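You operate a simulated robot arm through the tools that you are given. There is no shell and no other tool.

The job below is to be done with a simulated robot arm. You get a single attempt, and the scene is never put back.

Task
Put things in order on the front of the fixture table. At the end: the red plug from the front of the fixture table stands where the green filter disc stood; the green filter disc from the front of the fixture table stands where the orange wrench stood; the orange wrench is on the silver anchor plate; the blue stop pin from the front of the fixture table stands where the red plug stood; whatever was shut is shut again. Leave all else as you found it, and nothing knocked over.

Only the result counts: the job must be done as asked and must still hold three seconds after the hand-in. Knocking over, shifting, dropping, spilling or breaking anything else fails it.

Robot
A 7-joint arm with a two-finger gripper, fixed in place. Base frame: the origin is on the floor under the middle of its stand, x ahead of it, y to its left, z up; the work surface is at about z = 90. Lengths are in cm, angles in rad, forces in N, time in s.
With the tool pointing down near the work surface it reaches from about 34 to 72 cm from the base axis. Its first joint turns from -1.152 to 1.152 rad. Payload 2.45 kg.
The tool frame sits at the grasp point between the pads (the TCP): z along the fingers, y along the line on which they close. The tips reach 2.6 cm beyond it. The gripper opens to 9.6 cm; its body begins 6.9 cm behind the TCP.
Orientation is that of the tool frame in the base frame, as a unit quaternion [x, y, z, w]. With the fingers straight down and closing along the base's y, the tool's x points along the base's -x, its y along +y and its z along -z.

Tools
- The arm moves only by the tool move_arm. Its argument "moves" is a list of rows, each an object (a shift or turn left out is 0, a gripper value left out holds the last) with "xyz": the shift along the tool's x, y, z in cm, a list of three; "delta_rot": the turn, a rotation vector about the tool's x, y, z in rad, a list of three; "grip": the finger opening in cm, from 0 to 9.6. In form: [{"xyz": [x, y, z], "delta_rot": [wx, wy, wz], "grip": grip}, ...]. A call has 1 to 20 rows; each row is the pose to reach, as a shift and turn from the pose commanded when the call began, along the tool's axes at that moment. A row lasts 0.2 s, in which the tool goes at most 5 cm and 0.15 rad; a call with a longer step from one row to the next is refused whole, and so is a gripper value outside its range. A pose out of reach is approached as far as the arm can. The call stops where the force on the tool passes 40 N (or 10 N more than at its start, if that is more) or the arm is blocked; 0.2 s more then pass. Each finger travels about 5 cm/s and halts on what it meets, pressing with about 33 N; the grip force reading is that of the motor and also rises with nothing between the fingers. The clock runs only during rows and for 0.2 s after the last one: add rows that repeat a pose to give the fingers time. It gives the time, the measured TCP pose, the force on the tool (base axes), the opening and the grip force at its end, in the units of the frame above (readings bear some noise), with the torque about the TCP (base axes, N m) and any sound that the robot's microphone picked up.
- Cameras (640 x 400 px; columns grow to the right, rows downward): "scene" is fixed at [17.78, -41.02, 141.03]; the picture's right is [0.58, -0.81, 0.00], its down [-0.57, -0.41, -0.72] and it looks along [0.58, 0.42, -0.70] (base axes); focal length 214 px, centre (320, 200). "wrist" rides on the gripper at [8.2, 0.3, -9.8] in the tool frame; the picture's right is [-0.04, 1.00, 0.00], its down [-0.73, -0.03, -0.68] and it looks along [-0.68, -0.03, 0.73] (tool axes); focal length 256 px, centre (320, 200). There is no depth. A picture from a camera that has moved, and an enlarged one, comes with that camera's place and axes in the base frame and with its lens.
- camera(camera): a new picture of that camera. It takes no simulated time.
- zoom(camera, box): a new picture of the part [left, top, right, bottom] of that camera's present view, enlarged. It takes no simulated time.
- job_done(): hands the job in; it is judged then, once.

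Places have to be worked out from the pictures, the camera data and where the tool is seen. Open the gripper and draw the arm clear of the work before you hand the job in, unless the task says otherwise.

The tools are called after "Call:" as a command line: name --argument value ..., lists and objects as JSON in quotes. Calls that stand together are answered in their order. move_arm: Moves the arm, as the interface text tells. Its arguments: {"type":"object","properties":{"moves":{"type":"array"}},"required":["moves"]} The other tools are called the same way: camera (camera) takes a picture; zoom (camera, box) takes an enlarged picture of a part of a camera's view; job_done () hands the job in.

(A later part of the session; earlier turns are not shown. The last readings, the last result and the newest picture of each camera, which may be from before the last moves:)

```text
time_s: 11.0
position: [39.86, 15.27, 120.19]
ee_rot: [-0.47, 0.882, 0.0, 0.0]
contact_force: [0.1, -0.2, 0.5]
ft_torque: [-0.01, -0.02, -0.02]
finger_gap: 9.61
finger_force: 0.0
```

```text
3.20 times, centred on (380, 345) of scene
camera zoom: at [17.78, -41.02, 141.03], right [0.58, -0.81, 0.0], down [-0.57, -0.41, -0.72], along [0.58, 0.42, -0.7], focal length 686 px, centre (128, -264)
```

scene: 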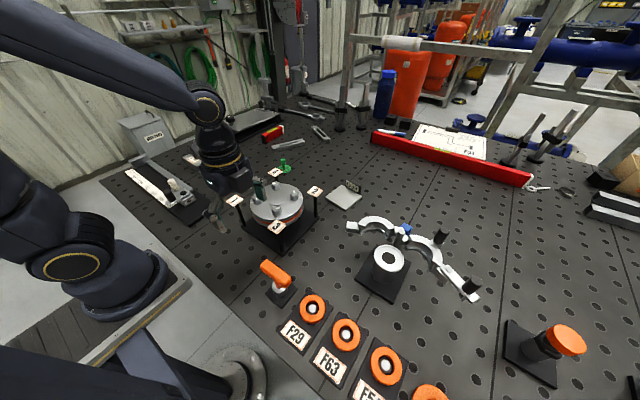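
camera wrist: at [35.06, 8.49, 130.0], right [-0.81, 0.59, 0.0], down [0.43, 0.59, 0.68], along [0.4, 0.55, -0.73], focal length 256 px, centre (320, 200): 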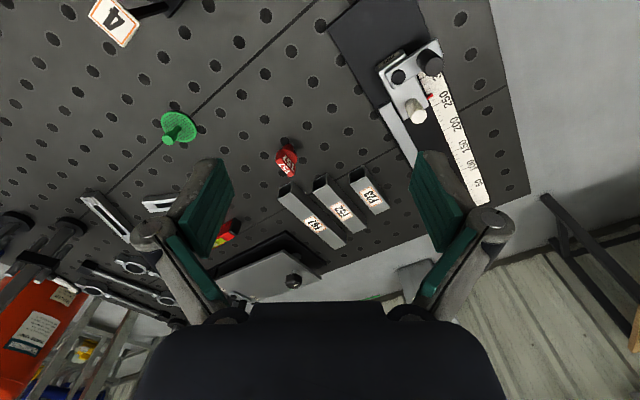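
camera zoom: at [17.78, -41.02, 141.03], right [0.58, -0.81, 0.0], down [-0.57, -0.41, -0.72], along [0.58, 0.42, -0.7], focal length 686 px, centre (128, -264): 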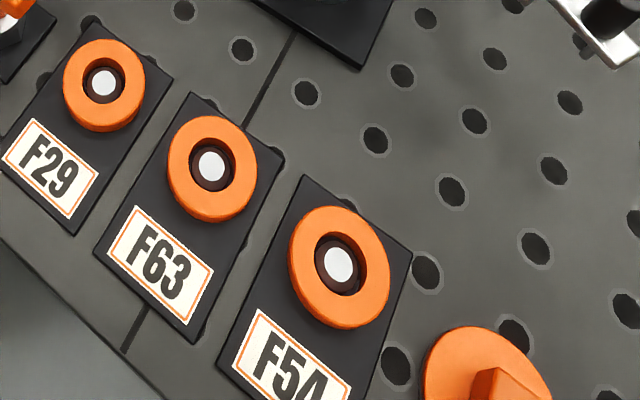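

I want better detail of the orange disc with the square knob near the front right edge, and of the items beside it.

Call:
zoom --camera "scene" --box '[380, 385, 540, 400]'

Call:
zoom --camera "scene" --box '[540, 390, 640, 400]'

Call:
zoom --camera "scene" --box '[630, 300, 640, 400]'

Call:
zoom --camera "scene" --box '[420, 390, 450, 400]'

```text
4.00 times, centred on (460, 392) of scene
camera zoom: at [17.78, -41.02, 141.03], right [0.58, -0.81, 0.0], down [-0.57, -0.41, -0.72], along [0.58, 0.42, -0.7], focal length 858 px, centre (-240, -570)
```

zoom: 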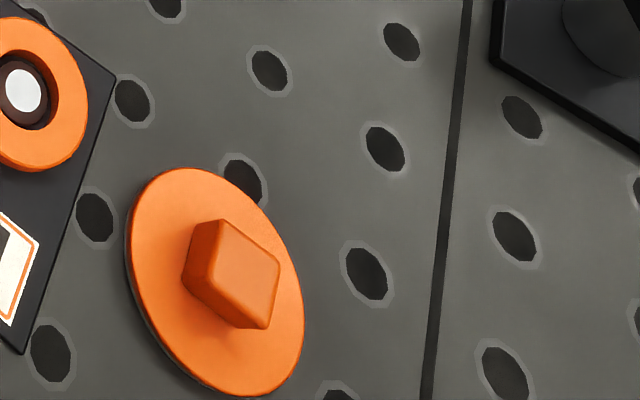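

```text
6.40 times, centred on (590, 395) of scene
camera zoom: at [17.78, -41.02, 141.03], right [0.58, -0.81, 0.0], down [-0.57, -0.41, -0.72], along [0.58, 0.42, -0.7], focal length 1373 px, centre (-1408, -1048)
```

zoom: 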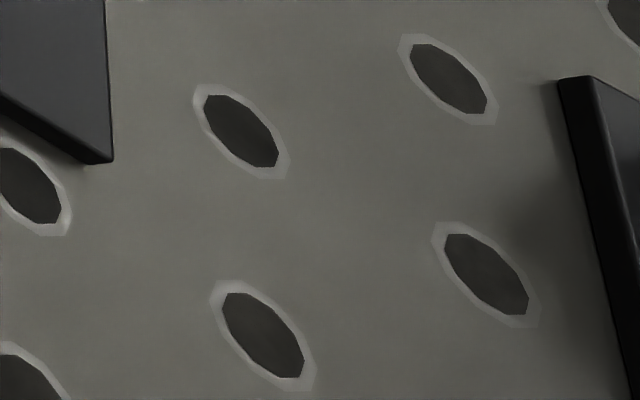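

```text
4.00 times, centred on (635, 350) of scene
camera zoom: at [17.78, -41.02, 141.03], right [0.58, -0.81, 0.0], down [-0.57, -0.41, -0.72], along [0.58, 0.42, -0.7], focal length 858 px, centre (-940, -400)
```

zoom: 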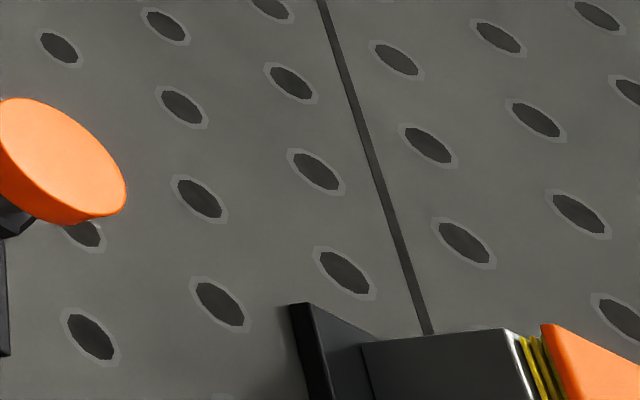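

```text
16.00 times, centred on (435, 395) of scene
camera zoom: at [17.78, -41.02, 141.03], right [0.58, -0.81, 0.0], down [-0.57, -0.41, -0.72], along [0.58, 0.42, -0.7], focal length 3432 px, centre (-1520, -2920)
```

zoom: 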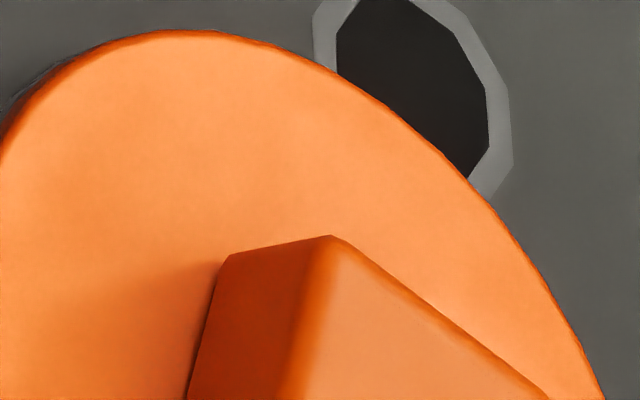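

The orange T-handle is the only wrench-like item (a T-wrench parked on a nut, matching the flange bolts). I go back to it and look from very close before touching it.

Call:
move_arm --moves '[{"xyz": [1.7, -0.44, 0], "delta_rot": [0, 0, 0.15]}, {"xyz": [3.4, -0.89, 0], "delta_rot": [0, 0, 0.3]}, {"xyz": [5.1, -1.33, 0], "delta_rot": [0, 0, 0.45]}, {"xyz": [6.8, -1.77, 0], "delta_rot": [0, 0, 0.6]}, {"xyz": [8.5, -2.2, 0], "delta_rot": [0, 0, 0.75]}, {"xyz": [10.2, -2.66, 0], "delta_rot": [0, 0, 0.9]}, {"xyz": [11.9, -3.1, 0], "delta_rot": [0, 0, 1.05]}, {"xyz": [13.6, -3.55, 0], "delta_rot": [0, 0, 1.2]}, {"xyz": [15.3, -4.0, 0], "delta_rot": [0, 0, 1.35]}, {"xyz": [17, -4.43, 0], "delta_rot": [0, 0, 1.5]}, {"xyz": [18.7, -4.88, 0], "delta_rot": [0, 0, 1.65]}, {"xyz": [20.4, -5.3, 0], "delta_rot": [0, 0, 1.8]}, {"xyz": [22.1, -5.77, 2], "delta_rot": [0, 0, 1.95]}, {"xyz": [23.8, -6.2, 4], "delta_rot": [0, 0, 2.1]}, {"xyz": [25.5, -6.65, 6], "delta_rot": [0, 0, 2.25]}, {"xyz": [27.2, -7.1, 8], "delta_rot": [0, 0, 2.4]}, {"xyz": [28.94, -7.54, 10.2], "delta_rot": [0, 0, 2.55]}, {"xyz": [28.94, -7.54, 10.2], "delta_rot": [0, 0, 2.55]}]'

Call:
zoom --camera "wrist" --box '[200, 100, 440, 250]'

Call:
zoom --camera "scene" --box '[220, 230, 340, 310]'

```text
time_s: 14.8
position: [29.65, -13.2, 109.82]
ee_rot: [0.708, 0.706, -0.001, 0.0]
contact_force: [-0.6, 0.0, 0.4]
ft_torque: [0.0, 0.03, -0.02]
finger_gap: 9.61
finger_force: 0.0
```

```text
2.67 times, centred on (320, 175) of wrist
camera zoom: at [30.15, -5.15, 119.6], right [1.0, -0.04, 0.0], down [-0.03, -0.73, 0.68], along [-0.03, -0.68, -0.73], focal length 683 px, centre (320, 267)
```

zoom: 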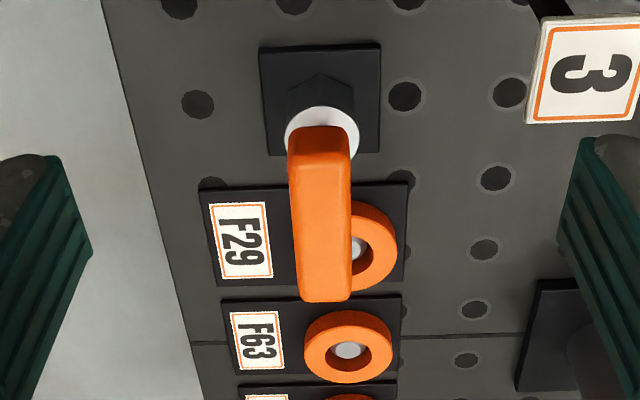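

```text
5.00 times, centred on (280, 270) of scene
camera zoom: at [17.78, -41.02, 141.03], right [0.58, -0.81, 0.0], down [-0.57, -0.41, -0.72], along [0.58, 0.42, -0.7], focal length 1072 px, centre (520, -150)
```

zoom: 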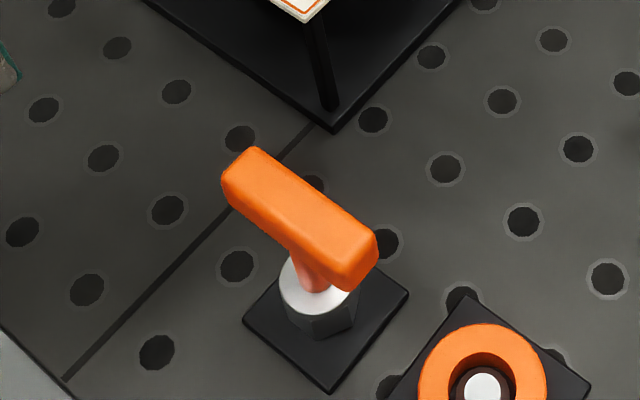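

The bar of the T-handle is about 7 cm long along y, centred near (29.6, -21.2), top near z = 100. I move over it with open fingers and take a picture before going down.

Call:
move_arm --moves '[{"xyz": [-3, 0, 0]}, {"xyz": [-6, 0, 0]}, {"xyz": [-8, 0, 0]}, {"xyz": [-8, 0, 2]}, {"xyz": [-8, 0, 4]}, {"xyz": [-8, 0, 4]}]'

Call:
camera --camera "wrist"

Call:
zoom --camera "wrist" --box '[200, 150, 440, 300]'

Call:
zoom --camera "scene" --box '[220, 200, 340, 310]'

```text
time_s: 16.2
position: [29.88, -21.36, 105.73]
ee_rot: [0.707, 0.707, 0.0, -0.001]
contact_force: [-0.1, -0.1, 0.2]
ft_torque: [-0.02, -0.02, -0.01]
finger_gap: 9.62
finger_force: 0.0
```

```text
taken
camera wrist: at [30.35, -13.22, 115.6], right [1.0, -0.04, 0.0], down [-0.03, -0.73, 0.68], along [-0.03, -0.68, -0.73], focal length 256 px, centre (320, 200)
```

wrist: 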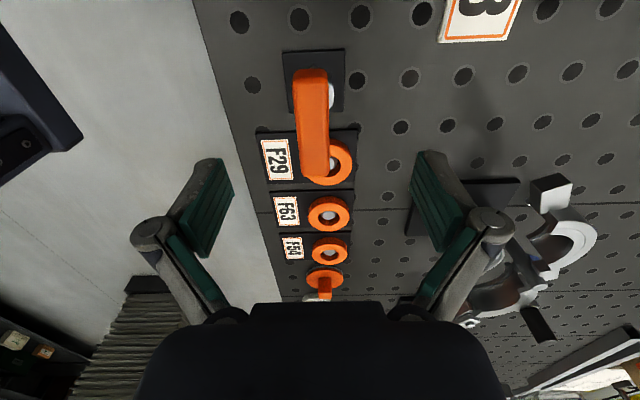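

```text
2.67 times, centred on (320, 225) of wrist
camera zoom: at [30.35, -13.22, 115.6], right [1.0, -0.04, 0.0], down [-0.03, -0.73, 0.68], along [-0.03, -0.68, -0.73], focal length 683 px, centre (320, 133)
```

zoom: 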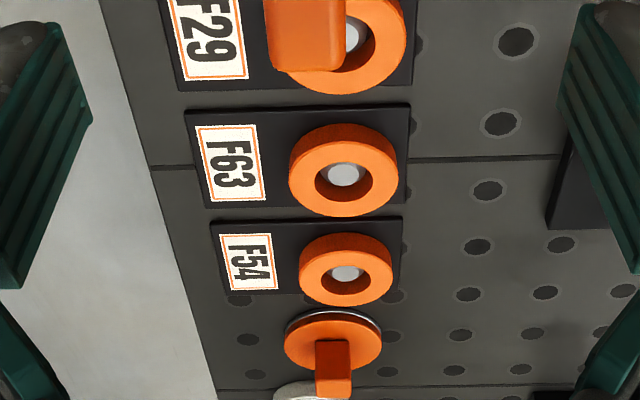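

```text
3.64 times, centred on (280, 255) of scene
camera zoom: at [17.78, -41.02, 141.03], right [0.58, -0.81, 0.0], down [-0.57, -0.41, -0.72], along [0.58, 0.42, -0.7], focal length 780 px, centre (466, 0)
```

zoom: 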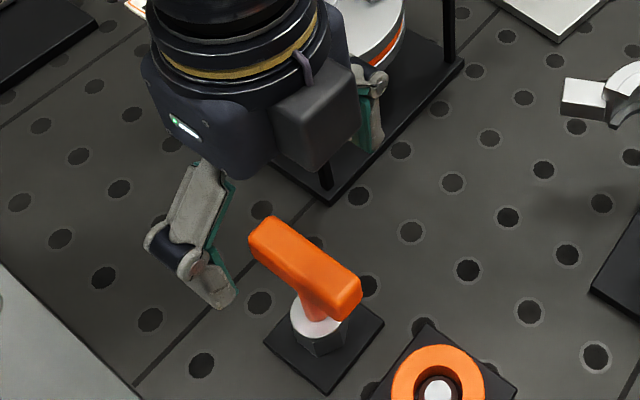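

The bar sits centred at about (29.5, -21.3) between the fingers. I go down to TCP z ≈ 99.3, still open.

Call:
move_arm --moves '[{"xyz": [0, -0.3, 2]}, {"xyz": [0, -0.3, 4]}, {"xyz": [0, -0.3, 6]}, {"xyz": [0, -0.3, 6.4]}, {"xyz": [0, -0.3, 6.4]}]'

Call:
zoom --camera "scene" --box '[220, 200, 340, 310]'

Call:
camera --camera "wrist"

```text
time_s: 17.4
position: [29.66, -21.21, 99.34]
ee_rot: [0.707, 0.707, -0.001, 0.0]
contact_force: [-0.5, -0.3, 0.6]
ft_torque: [0.02, 0.02, 0.01]
finger_gap: 9.61
finger_force: 0.0
```

```text
3.64 times, centred on (280, 255) of scene
camera zoom: at [17.78, -41.02, 141.03], right [0.58, -0.81, 0.0], down [-0.57, -0.41, -0.72], along [0.58, 0.42, -0.7], focal length 780 px, centre (466, 0)
```

zoom: 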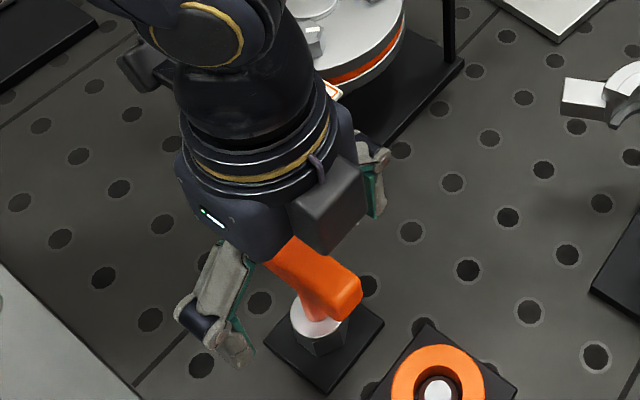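

```text
taken
camera wrist: at [29.93, -13.17, 109.22], right [1.0, -0.04, 0.0], down [-0.03, -0.73, 0.68], along [-0.03, -0.68, -0.73], focal length 256 px, centre (320, 200)
```

wrist: 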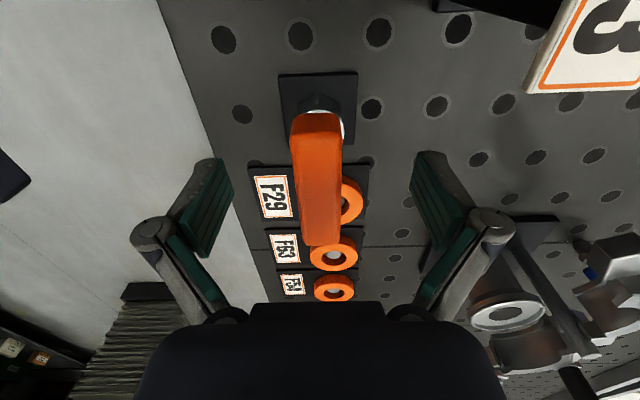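

The bar is well centred between the pads. I close on it gently without lifting.

Call:
move_arm --moves '[{"grip": 7.6}, {"grip": 5.6}, {"grip": 4.0}, {"grip": 3.0}, {"grip": 2.0}, {"grip": 1.5}, {"grip": 1.5}, {"grip": 1.5}]'

Call:
camera --camera "wrist"

Call:
zoom --camera "scene" --box '[220, 200, 340, 310]'

```text
time_s: 19.2
position: [29.63, -21.23, 99.38]
ee_rot: [0.707, 0.707, 0.0, 0.0]
contact_force: [-0.9, 0.3, 2.1]
ft_torque: [0.0, 0.06, 0.05]
finger_gap: 2.06
finger_force: 33.1
```

```text
taken
camera wrist: at [29.94, -13.18, 109.24], right [1.0, -0.04, 0.0], down [-0.03, -0.73, 0.68], along [-0.03, -0.68, -0.73], focal length 256 px, centre (320, 200)
```

wrist: 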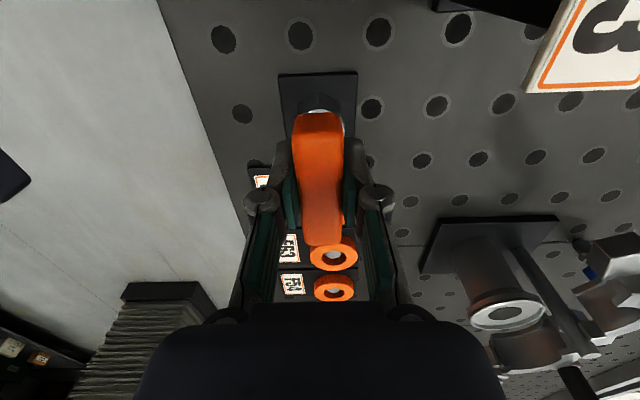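

```text
3.64 times, centred on (280, 255) of scene
camera zoom: at [17.77, -41.02, 141.03], right [0.58, -0.81, 0.0], down [-0.57, -0.41, -0.72], along [0.58, 0.42, -0.7], focal length 780 px, centre (466, 0)
```

zoom: 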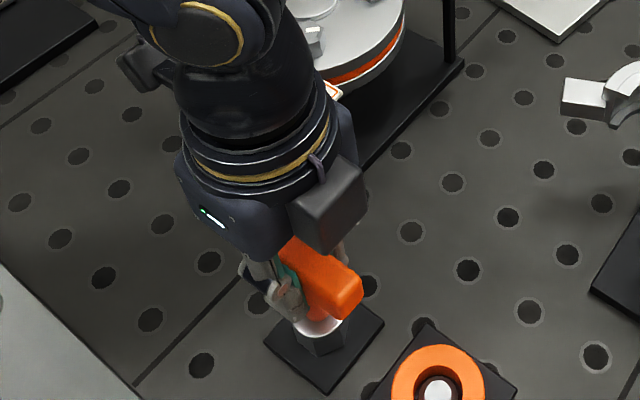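

Held: gap 2.06 cm at 33 N, with no side load. I try a tiny lift (0.4 cm) to see whether the wrench comes free and watch the force.

Call:
move_arm --moves '[{"xyz": [0, 0, -0.15]}, {"xyz": [0, 0, -0.3]}, {"xyz": [0, 0, -0.4]}, {"xyz": [0, 0, -0.4]}]'

Call:
zoom --camera "scene" --box '[260, 255, 310, 305]'

```text
time_s: 20.2
position: [29.63, -21.19, 99.82]
ee_rot: [0.707, 0.707, 0.0, 0.0]
contact_force: [0.3, -0.2, -1.7]
ft_torque: [0.02, 0.02, 0.0]
finger_gap: 2.1
finger_force: 32.5
```

```text
8.00 times, centred on (285, 280) of scene
camera zoom: at [17.78, -41.02, 141.02], right [0.58, -0.81, 0.0], down [-0.57, -0.41, -0.72], along [0.58, 0.42, -0.7], focal length 1716 px, centre (600, -440)
```

zoom: 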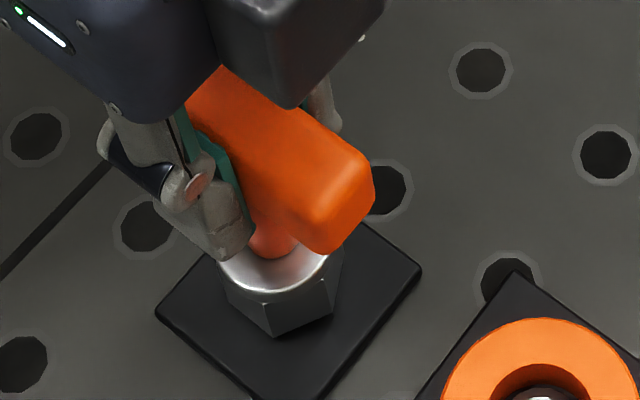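

The load is only about 2 N, so it lifts freely. I raise it another 2.5 cm and look at what comes up with it.

Call:
move_arm --moves '[{"xyz": [0, 0, -0.6]}, {"xyz": [0, 0, -1.2]}, {"xyz": [0, 0, -1.8]}, {"xyz": [0, 0, -2.5]}, {"xyz": [0, 0, -2.5]}]'

Call:
zoom --camera "scene" --box '[250, 245, 310, 305]'

Call:
camera --camera "wrist"

```text
time_s: 21.4
position: [29.43, -21.2, 102.41]
ee_rot: [0.708, 0.707, 0.0, 0.0]
contact_force: [0.6, 0.0, -1.2]
ft_torque: [0.0, -0.01, 0.04]
finger_gap: 2.03
finger_force: 33.2
```

```text
6.67 times, centred on (280, 275) of scene
camera zoom: at [17.78, -41.02, 141.02], right [0.58, -0.81, 0.0], down [-0.57, -0.41, -0.72], along [0.58, 0.42, -0.7], focal length 1430 px, centre (587, -300)
```

zoom: 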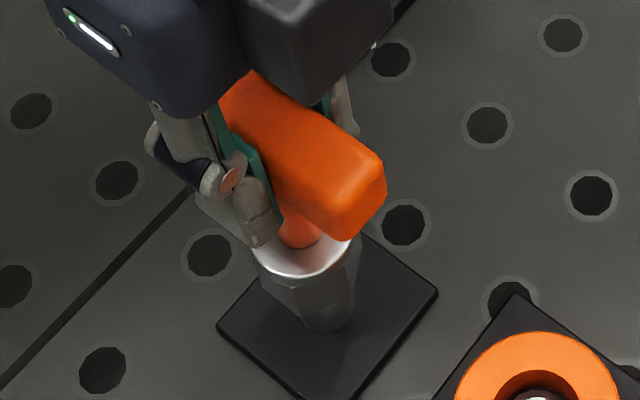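

```text
taken
camera wrist: at [29.91, -13.08, 112.21], right [1.0, -0.04, 0.0], down [-0.03, -0.73, 0.68], along [-0.03, -0.68, -0.73], focal length 256 px, centre (320, 200)
```

wrist: 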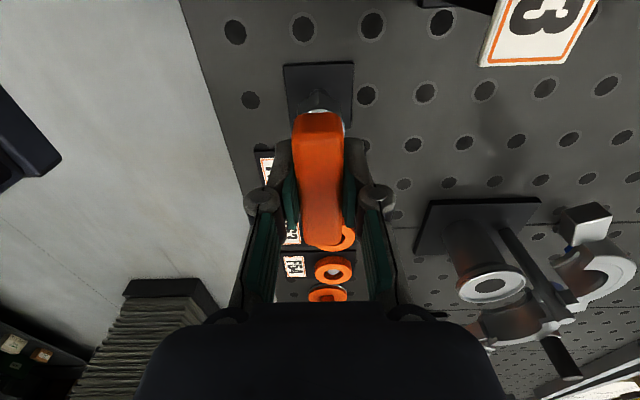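

The handle, collar and hex come up off the black base. I lift further to see what remains on the base.

Call:
move_arm --moves '[{"xyz": [0, 0, -1.5]}, {"xyz": [0, 0, -3]}, {"xyz": [0, 0, -4.5]}, {"xyz": [0, 0, -6]}, {"xyz": [0, 0, -6]}]'

Call:
zoom --camera "scene" --box '[240, 225, 320, 305]'

Call:
zoom --camera "scene" --box '[265, 275, 300, 305]'

Call:
zoom --camera "wrist" --box '[240, 30, 400, 130]'

```text
time_s: 22.6
position: [29.71, -21.18, 108.42]
ee_rot: [0.707, 0.707, 0.0, 0.0]
contact_force: [-0.2, 0.2, -2.5]
ft_torque: [-0.02, 0.01, 0.0]
finger_gap: 2.06
finger_force: 33.0
```

```text
5.00 times, centred on (280, 265) of scene
camera zoom: at [17.78, -41.02, 141.02], right [0.58, -0.81, 0.0], down [-0.57, -0.41, -0.72], along [0.58, 0.42, -0.7], focal length 1072 px, centre (520, -125)
```

zoom: 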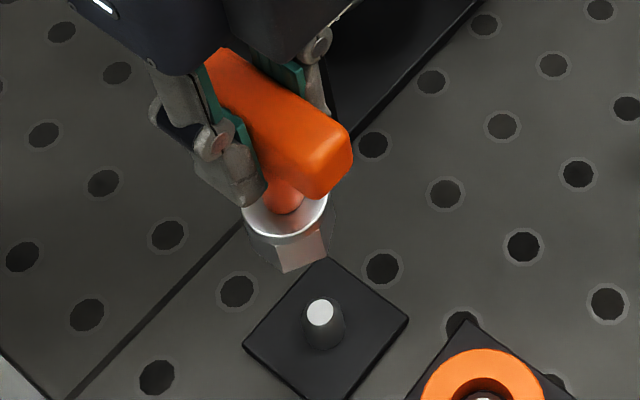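

```text
13.33 times, centred on (282, 290) of scene
camera zoom: at [17.78, -41.02, 141.02], right [0.58, -0.81, 0.0], down [-0.57, -0.41, -0.72], along [0.58, 0.42, -0.7], focal length 2860 px, centre (820, -1000)
```

zoom: 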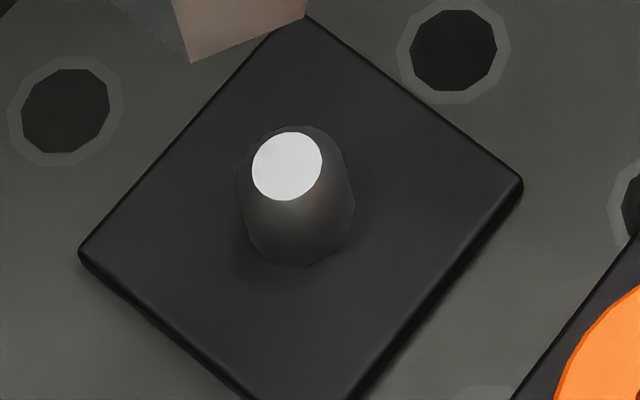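

```text
4.00 times, centred on (320, 80) of wrist
camera zoom: at [29.98, -12.97, 118.18], right [1.0, -0.04, 0.0], down [-0.03, -0.73, 0.68], along [-0.03, -0.68, -0.73], focal length 1024 px, centre (320, 680)
```

zoom: 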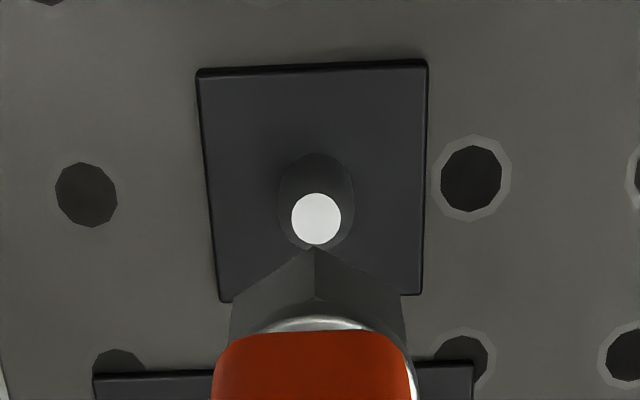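

A tapered peg on a black base remains, so this T-wrench was parked on a peg like the rings. Before I commit to it being the named wrench I want to search further, so I set it back exactly where it was.

Call:
move_arm --moves '[{"xyz": [0, 0, 2]}, {"xyz": [0, 0, 4]}, {"xyz": [0, 0, 5.5]}, {"xyz": [0, 0, 6.5]}, {"xyz": [0, 0, 7.3]}, {"xyz": [0, 0, 8]}, {"xyz": [0, 0, 8.5]}, {"xyz": [0, 0, 8.8]}, {"xyz": [0, 0, 8.85]}, {"xyz": [0, 0, 8.85]}]'

Call:
zoom --camera "scene" --box '[250, 245, 310, 305]'

```text
time_s: 24.8
position: [29.72, -21.13, 99.57]
ee_rot: [0.706, 0.708, 0.0, 0.0]
contact_force: [0.0, -0.6, -1.8]
ft_torque: [0.02, 0.0, 0.01]
finger_gap: 2.08
finger_force: 32.8
```

```text
6.67 times, centred on (280, 275) of scene
camera zoom: at [17.78, -41.02, 141.02], right [0.58, -0.81, 0.0], down [-0.57, -0.41, -0.72], along [0.58, 0.42, -0.7], focal length 1430 px, centre (587, -300)
```

zoom: 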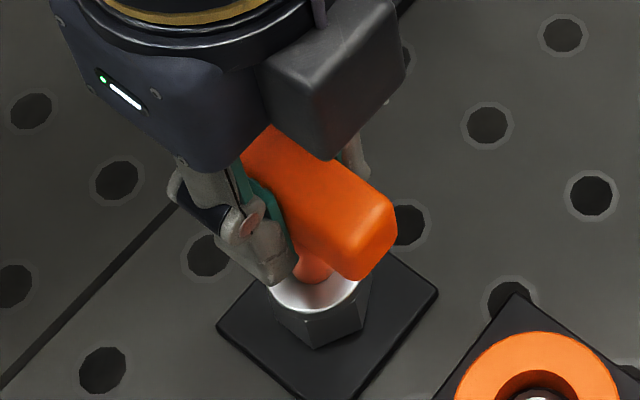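

It still hangs from the grip (-1.8 N), slightly above its seat. I lower it a little more until it rests.

Call:
move_arm --moves '[{"xyz": [0, 0, 0.05]}, {"xyz": [0, 0, 0.1]}, {"xyz": [0, 0, 0.15]}, {"xyz": [0, 0, 0.15]}]'

```text
time_s: 25.8
position: [29.6, -21.14, 99.39]
ee_rot: [0.707, 0.708, 0.0, 0.0]
contact_force: [-2.3, 1.7, 13.8]
ft_torque: [0.08, -0.01, 0.0]
finger_gap: 2.05
finger_force: 33.3
```

It is seated (13.8 N pressing). I ease off slightly and open the fingers slowly.

Call:
move_arm --moves '[{"xyz": [0, 0, -0.05]}, {"xyz": [0, 0, -0.06], "grip": 2.3}, {"xyz": [0, 0, -0.06], "grip": 2.8}, {"xyz": [0, 0, -0.06], "grip": 4.5}, {"xyz": [0, 0, -0.06], "grip": 6.5}, {"xyz": [0, 0, -0.06], "grip": 8.5}, {"xyz": [0, 0, -0.06], "grip": 9.6}, {"xyz": [0, 0, -0.06], "grip": 9.6}]'

Call:
zoom --camera "scene" --box '[250, 245, 310, 305]'

Call:
camera --camera "wrist"

```text
time_s: 27.6
position: [29.59, -21.19, 99.34]
ee_rot: [0.707, 0.707, 0.001, 0.0]
contact_force: [0.5, -0.1, -0.4]
ft_torque: [0.04, -0.01, 0.02]
finger_gap: 9.58
finger_force: 0.1
```

```text
6.67 times, centred on (280, 275) of scene
camera zoom: at [17.78, -41.02, 141.03], right [0.58, -0.81, 0.0], down [-0.57, -0.41, -0.72], along [0.58, 0.42, -0.7], focal length 1430 px, centre (587, -300)
```

zoom: 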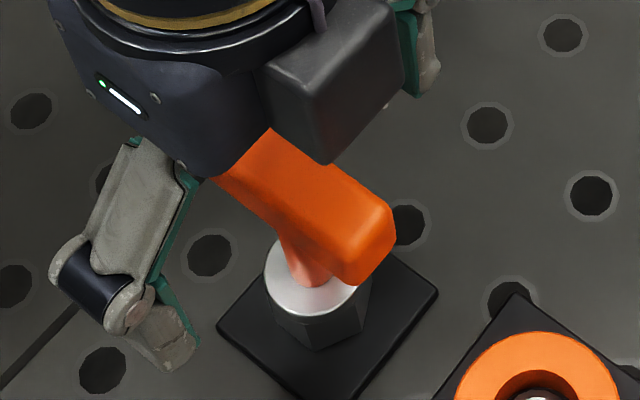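

```text
taken
camera wrist: at [29.94, -13.07, 109.3], right [1.0, -0.04, 0.0], down [-0.03, -0.73, 0.68], along [-0.03, -0.68, -0.73], focal length 256 px, centre (320, 200)
```

wrist: 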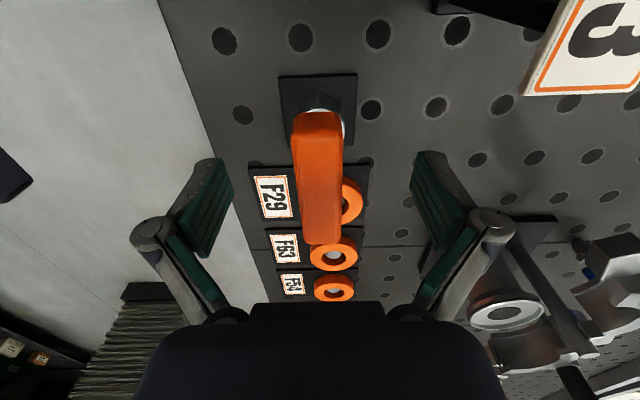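

The wrench sits as before. Now I rise and swing to look left toward the bin and plate fixture with the camera tilted more outward.

Call:
move_arm --moves '[{"xyz": [0, 0, -3]}, {"xyz": [0, 0, -7]}, {"xyz": [0, 0, -11], "delta_rot": [0, 0, -0.15]}, {"xyz": [0, 0, -15], "delta_rot": [0, 0, -0.3]}, {"xyz": [0, 0, -19], "delta_rot": [0, 0, -0.45]}, {"xyz": [0, 0, -22], "delta_rot": [0, 0, -0.6]}, {"xyz": [2, 0.6, -24], "delta_rot": [0, 0, -0.75]}, {"xyz": [4, 1.2, -26], "delta_rot": [0, 0, -0.9]}, {"xyz": [6, 1.8, -26], "delta_rot": [0, 0, -1.05]}, {"xyz": [8, 2.4, -26], "delta_rot": [0, 0, -1.2]}, {"xyz": [10, 3, -26], "delta_rot": [0, 0, -1.35]}, {"xyz": [12, 3.6, -26], "delta_rot": [0, 0, -1.5]}, {"xyz": [14, 4.2, -26], "delta_rot": [0, 0, -1.65]}, {"xyz": [16, 4.8, -26], "delta_rot": [0, 0, -1.8]}, {"xyz": [18, 5.4, -26], "delta_rot": [0, 0, -1.95]}, {"xyz": [20, 6, -26], "delta_rot": [0, 0, -2.1]}, {"xyz": [22, 6.6, -26], "delta_rot": [0, 0, -2.25]}, {"xyz": [24, 7, -26], "delta_rot": [0, 0, -2.4]}, {"xyz": [26, 7, -26], "delta_rot": [0, 0, -2.5]}, {"xyz": [26, 7, -26], "delta_rot": [0, 0, -2.5]}]'

```text
time_s: 31.8
position: [36.56, 4.79, 125.43]
ee_rot: [-0.449, 0.893, 0.001, 0.0]
contact_force: [0.0, 0.0, 0.6]
ft_torque: [0.05, -0.02, 0.01]
finger_gap: 9.62
finger_force: 0.2
```

I tilt the camera up by 0.45 rad to see the far left side past the fingers.

Call:
move_arm --moves '[{"delta_rot": [0, -0.15, 0]}, {"delta_rot": [0, -0.3, 0]}, {"delta_rot": [0, -0.45, 0]}, {"delta_rot": [0, -0.45, 0]}]'

Call:
camera --camera "wrist"

Call:
zoom --camera "wrist" --box '[200, 60, 440, 210]'

Call:
zoom --camera "wrist" --box '[220, 190, 420, 310]'

Call:
zoom --camera "wrist" --box '[630, 100, 640, 300]'

```text
time_s: 32.8
position: [36.65, 4.94, 125.4]
ee_rot: [-0.437, 0.871, 0.101, 0.201]
contact_force: [-0.3, 0.1, 0.1]
ft_torque: [0.0, 0.02, -0.02]
finger_gap: 9.61
finger_force: 0.0
```

```text
taken
camera wrist: at [29.46, -4.4, 130.69], right [-0.78, 0.63, 0.02], down [0.24, 0.27, 0.93], along [0.58, 0.73, -0.36], focal length 256 px, centre (320, 200)
```

wrist: 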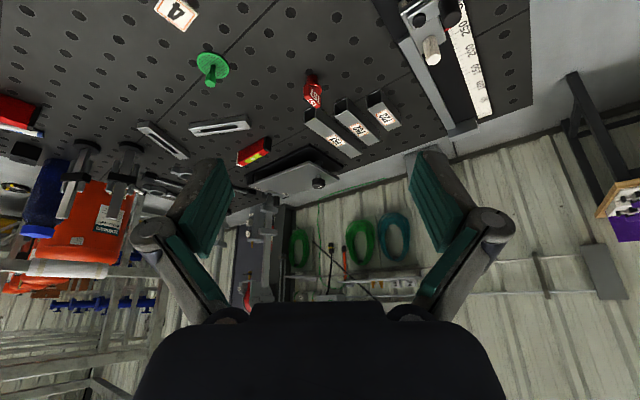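

```text
2.67 times, centred on (320, 135) of wrist
camera zoom: at [29.46, -4.4, 130.69], right [-0.78, 0.63, 0.02], down [0.24, 0.27, 0.93], along [0.58, 0.73, -0.36], focal length 683 px, centre (320, 373)
```

zoom: 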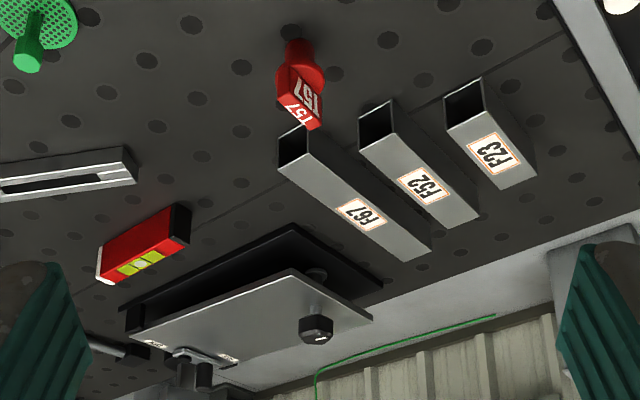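

```text
3.20 times, centred on (320, 250) of wrist
camera zoom: at [29.46, -4.4, 130.69], right [-0.78, 0.63, 0.02], down [0.24, 0.27, 0.93], along [0.58, 0.73, -0.36], focal length 819 px, centre (320, 40)
```

zoom: 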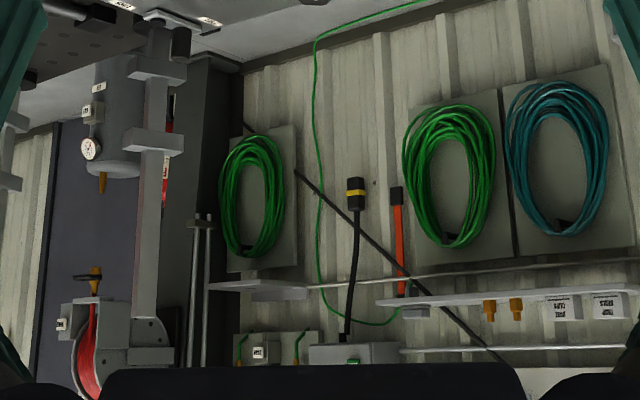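

```text
2.00 times, centred on (635, 200) of wrist
camera zoom: at [29.46, -4.4, 130.69], right [-0.78, 0.63, 0.02], down [0.24, 0.27, 0.93], along [0.58, 0.73, -0.36], focal length 512 px, centre (-310, 200)
```

zoom: 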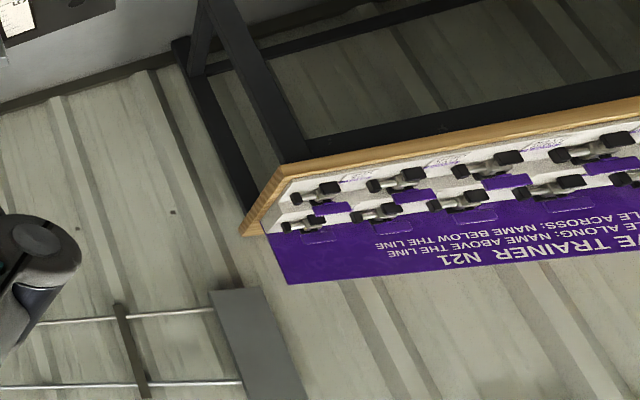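

No shut container is in reach on the left; the bin stands on the floor beyond the table. I undo the tilt, then go look at the front right side (orange disc with the knob and its neighbours) from closer.

Call:
move_arm --moves '[{"delta_rot": [0, 0.15, 0]}, {"delta_rot": [0, 0.3, 0]}, {"delta_rot": [0, 0.45, 0]}, {"delta_rot": [0, 0.45, 0]}]'

Call:
move_arm --moves '[{"xyz": [1.78, -1.06, 0], "delta_rot": [0, 0, 0.15]}, {"xyz": [3.56, -2.12, 0], "delta_rot": [0, 0, 0.3]}, {"xyz": [5.34, -3.18, 0], "delta_rot": [0, 0, 0.45]}, {"xyz": [7.12, -4.24, 0], "delta_rot": [0, 0, 0.6]}, {"xyz": [8.9, -5.3, 0], "delta_rot": [0, 0, 0.75]}, {"xyz": [10.68, -6.36, 0], "delta_rot": [0, 0, 0.9]}, {"xyz": [12.46, -7.42, 0], "delta_rot": [0, 0, 1.05]}, {"xyz": [14.24, -8.48, 0], "delta_rot": [0, 0, 1.2]}, {"xyz": [16.02, -9.54, 0], "delta_rot": [0, 0, 1.35]}, {"xyz": [17.8, -10.6, 0], "delta_rot": [0, 0, 1.5]}, {"xyz": [19.58, -11.66, 0], "delta_rot": [0, 0, 1.65]}, {"xyz": [21.36, -12.72, 0], "delta_rot": [0, 0, 1.8]}, {"xyz": [23.14, -13.78, 0], "delta_rot": [0, 0, 1.95]}, {"xyz": [24.92, -14.84, 1], "delta_rot": [0, 0, 2.1]}, {"xyz": [26.7, -15.9, 2], "delta_rot": [0, 0, 2.25]}, {"xyz": [28.5, -16.96, 3], "delta_rot": [0, 0, 2.4]}, {"xyz": [30.2, -18.0, 5], "delta_rot": [0, 0, 2.5]}, {"xyz": [30.2, -18.0, 5], "delta_rot": [0, 0, 2.5]}]'

Call:
camera --camera "wrist"

Call:
zoom --camera "wrist" --box '[200, 60, 440, 210]'

Call:
zoom --camera "wrist" --box '[230, 180, 410, 300]'

```text
time_s: 33.8
position: [36.68, 4.77, 125.51]
ee_rot: [-0.448, 0.894, -0.001, -0.001]
contact_force: [0.4, 0.6, -0.7]
ft_torque: [-0.04, -0.03, -0.01]
finger_gap: 9.58
finger_force: 0.0
```

```text
time_s: 37.6
position: [32.79, -29.99, 120.51]
ee_rot: [0.708, 0.706, 0.0, 0.0]
contact_force: [-0.7, 0.2, 0.3]
ft_torque: [0.02, 0.02, -0.02]
finger_gap: 9.59
finger_force: 0.0
```

```text
taken
camera wrist: at [33.25, -21.81, 130.28], right [1.0, -0.04, 0.0], down [-0.03, -0.73, 0.68], along [-0.03, -0.68, -0.73], focal length 256 px, centre (320, 200)
```

wrist: 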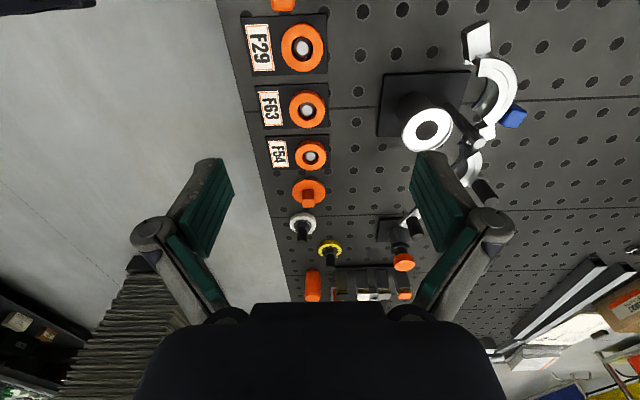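

```text
2.67 times, centred on (320, 135) of wrist
camera zoom: at [33.25, -21.81, 130.28], right [1.0, -0.04, 0.0], down [-0.03, -0.73, 0.68], along [-0.03, -0.68, -0.73], focal length 683 px, centre (320, 373)
```

zoom: 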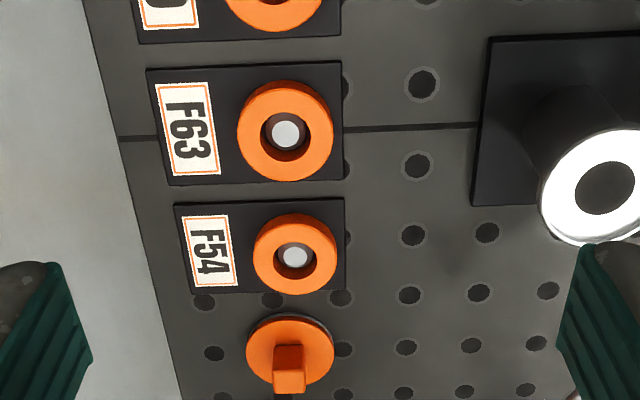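

```text
3.33 times, centred on (320, 240) of wrist
camera zoom: at [33.25, -21.81, 130.28], right [1.0, -0.04, 0.0], down [-0.03, -0.73, 0.68], along [-0.03, -0.68, -0.73], focal length 853 px, centre (320, 67)
```

zoom: 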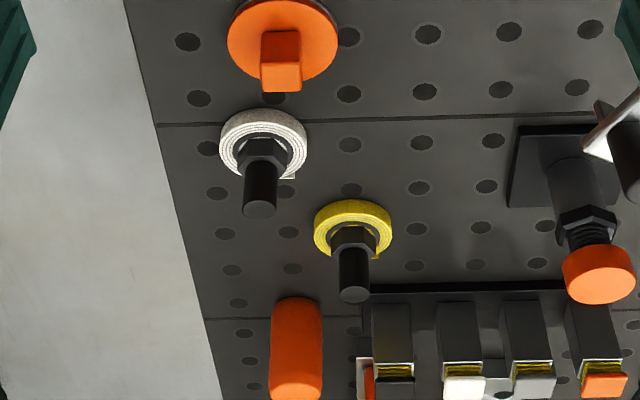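

These are grinding discs, sockets and so on, out of reach. I check the raised plate fixture's gap once more at high zoom, and study the green disc and plug closely.

Call:
zoom --camera "scene" --box '[215, 110, 265, 145]'

Call:
zoom --camera "scene" --box '[250, 100, 290, 130]'

Call:
zoom --camera "scene" --box '[272, 152, 302, 176]'

Call:
zoom --camera "scene" --box '[222, 150, 252, 178]'

Call:
zoom --camera "scene" --box '[320, 170, 370, 220]'

Call:
zoom --camera "scene" --box '[250, 245, 310, 305]'

```text
11.43 times, centred on (240, 128) of scene
camera zoom: at [17.78, -41.02, 141.03], right [0.58, -0.81, 0.0], down [-0.57, -0.41, -0.72], along [0.58, 0.42, -0.7], focal length 2451 px, centre (1234, 1029)
```

zoom: 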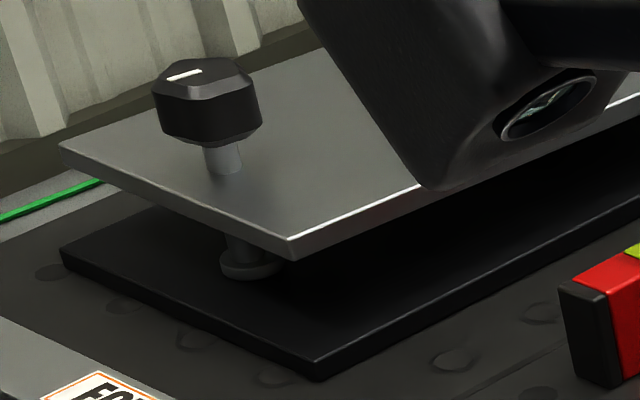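

```text
13.33 times, centred on (270, 115) of scene
camera zoom: at [17.78, -41.02, 141.03], right [0.58, -0.81, 0.0], down [-0.57, -0.41, -0.72], along [0.58, 0.42, -0.7], focal length 2860 px, centre (987, 1333)
```

zoom: 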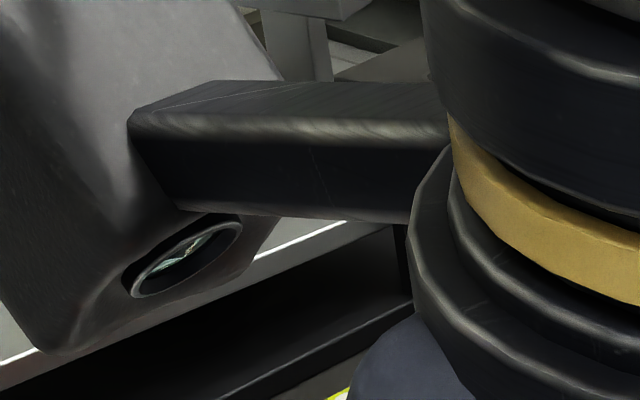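

```text
16.00 times, centred on (287, 164) of scene
camera zoom: at [17.78, -41.02, 141.03], right [0.58, -0.81, 0.0], down [-0.57, -0.41, -0.72], along [0.58, 0.42, -0.7], focal length 3432 px, centre (848, 776)
```

zoom: 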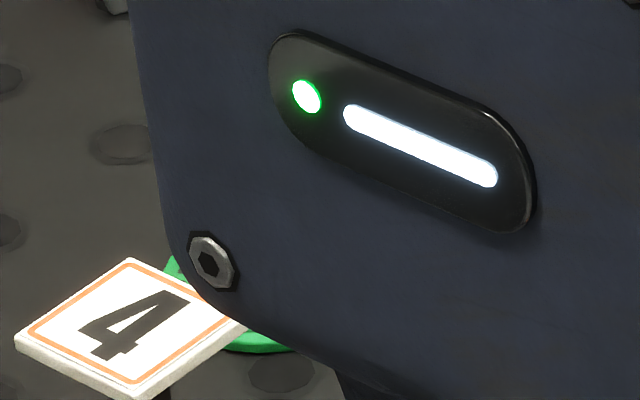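

```text
14.29 times, centred on (237, 164) of scene
camera zoom: at [17.78, -41.02, 141.03], right [0.58, -0.81, 0.0], down [-0.57, -0.41, -0.72], along [0.58, 0.42, -0.7], focal length 3064 px, centre (1506, 714)
```

zoom: 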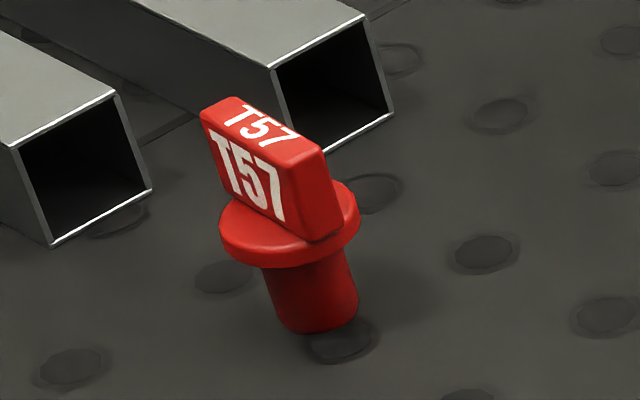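

```text
8.00 times, centred on (345, 195) of scene
camera zoom: at [17.78, -41.02, 141.03], right [0.58, -0.81, 0.0], down [-0.57, -0.41, -0.72], along [0.58, 0.42, -0.7], focal length 1716 px, centre (120, 240)
```

zoom: 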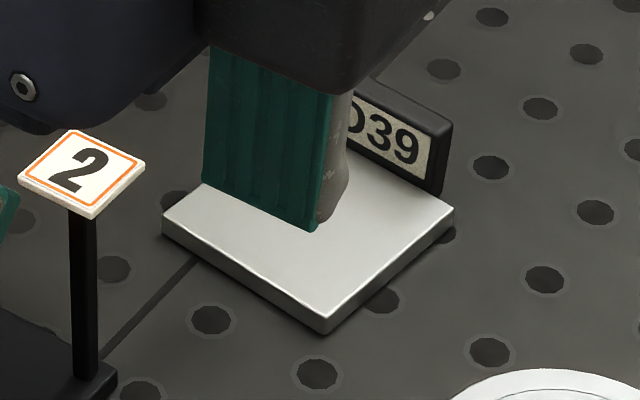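

```text
6.67 times, centred on (280, 275) of scene
camera zoom: at [17.78, -41.02, 141.03], right [0.58, -0.81, 0.0], down [-0.57, -0.41, -0.72], along [0.58, 0.42, -0.7], focal length 1430 px, centre (587, -300)
```

zoom: 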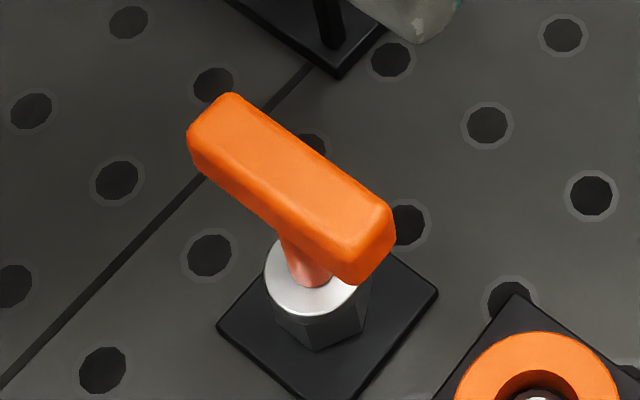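

I'm now confident that the T-handle is the "orange wrench" (it is a loose tool and the only wrench within reach). I go back above it to grasp it.

Call:
move_arm --moves '[{"xyz": [3, -1, 0]}, {"xyz": [6, -2, 0]}, {"xyz": [8.8, -3.1, 0]}, {"xyz": [8.8, -3.1, 4]}, {"xyz": [8.8, -3.1, 8]}, {"xyz": [8.8, -3.1, 12]}, {"xyz": [8.8, -3.1, 15]}, {"xyz": [8.8, -3.1, 15]}]'

Call:
camera --camera "wrist"

```text
time_s: 39.4
position: [30.0, -21.23, 105.25]
ee_rot: [0.707, 0.707, 0.0, 0.001]
contact_force: [-0.4, 0.1, 0.6]
ft_torque: [-0.02, -0.02, -0.01]
finger_gap: 9.61
finger_force: 0.1
```

```text
taken
camera wrist: at [30.39, -13.15, 115.11], right [1.0, -0.04, 0.0], down [-0.03, -0.73, 0.68], along [-0.03, -0.68, -0.73], focal length 256 px, centre (320, 200)
```

wrist: 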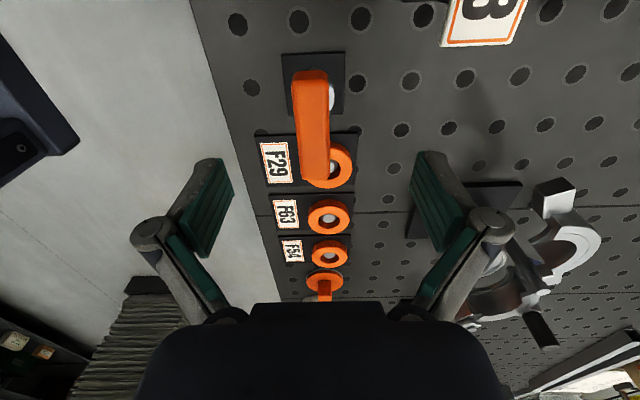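

I shift 0.4 cm back in x, descend to the same grasp height as before, close, and then lift straight up.

Call:
move_arm --moves '[{"xyz": [0, -0.4, 2]}, {"xyz": [0, -0.4, 4]}, {"xyz": [0, -0.4, 5.9]}, {"xyz": [0, -0.4, 5.9], "grip": 7.6}, {"xyz": [0, -0.4, 5.9], "grip": 5.6}, {"xyz": [0, -0.4, 5.9], "grip": 4.0}, {"xyz": [0, -0.4, 5.9], "grip": 3.0}, {"xyz": [0, -0.4, 5.9], "grip": 2.0}, {"xyz": [0, -0.4, 5.9], "grip": 1.4}, {"xyz": [0, -0.4, 5.9], "grip": 1.4}, {"xyz": [0, -0.4, 5.9], "grip": 1.4}]'

Call:
camera --camera "wrist"

```text
time_s: 41.8
position: [29.52, -21.31, 99.65]
ee_rot: [0.708, 0.706, 0.0, 0.0]
contact_force: [1.1, 0.1, 1.2]
ft_torque: [-0.03, -0.03, 0.01]
finger_gap: 2.07
finger_force: 33.1
```

```text
taken
camera wrist: at [29.87, -13.14, 109.36], right [1.0, -0.04, 0.0], down [-0.03, -0.73, 0.68], along [-0.03, -0.68, -0.73], focal length 256 px, centre (320, 200)
```

wrist: 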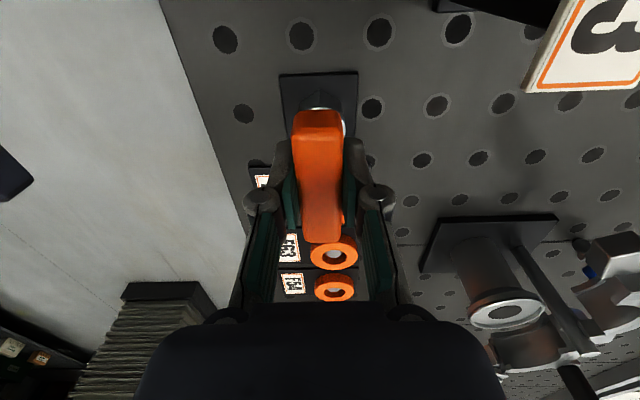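

Gripped (2.07 cm, 33 N). I lift straight up to TCP z ≈ 117, clear of the flange tags (about z 102).

Call:
move_arm --moves '[{"xyz": [0, 0, -1]}, {"xyz": [0, 0, -2.5]}, {"xyz": [0, 0, -5]}, {"xyz": [0, 0, -8]}, {"xyz": [0, 0, -11]}, {"xyz": [0, 0, -14]}, {"xyz": [0, 0, -17.5]}, {"xyz": [0, 0, -17.5]}]'

Call:
zoom --camera "scene" --box '[240, 185, 340, 305]'

Call:
zoom --camera "wrist" --box '[200, 30, 440, 180]'

```text
time_s: 43.6
position: [29.42, -21.03, 117.09]
ee_rot: [0.707, 0.707, 0.0, 0.0]
contact_force: [0.2, 0.4, -2.7]
ft_torque: [0.0, 0.03, -0.01]
finger_gap: 2.1
finger_force: 33.1
```

```text
3.33 times, centred on (290, 245) of scene
camera zoom: at [17.78, -41.02, 141.02], right [0.58, -0.81, 0.0], down [-0.57, -0.41, -0.72], along [0.58, 0.42, -0.7], focal length 715 px, centre (420, 50)
```

zoom: 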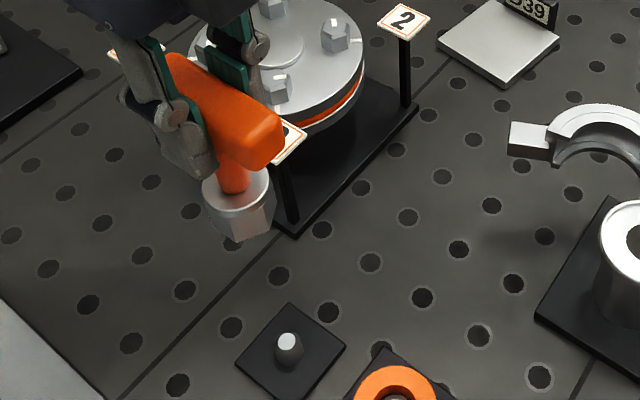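

```text
2.67 times, centred on (320, 105) of wrist
camera zoom: at [29.79, -13.07, 126.76], right [1.0, -0.04, 0.0], down [-0.03, -0.73, 0.68], along [-0.03, -0.68, -0.73], focal length 683 px, centre (320, 453)
```

zoom: 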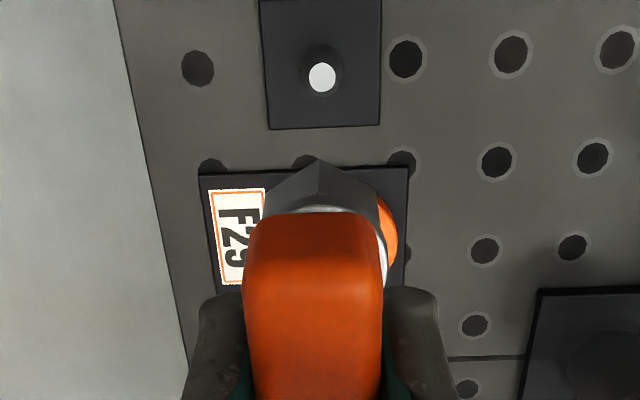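

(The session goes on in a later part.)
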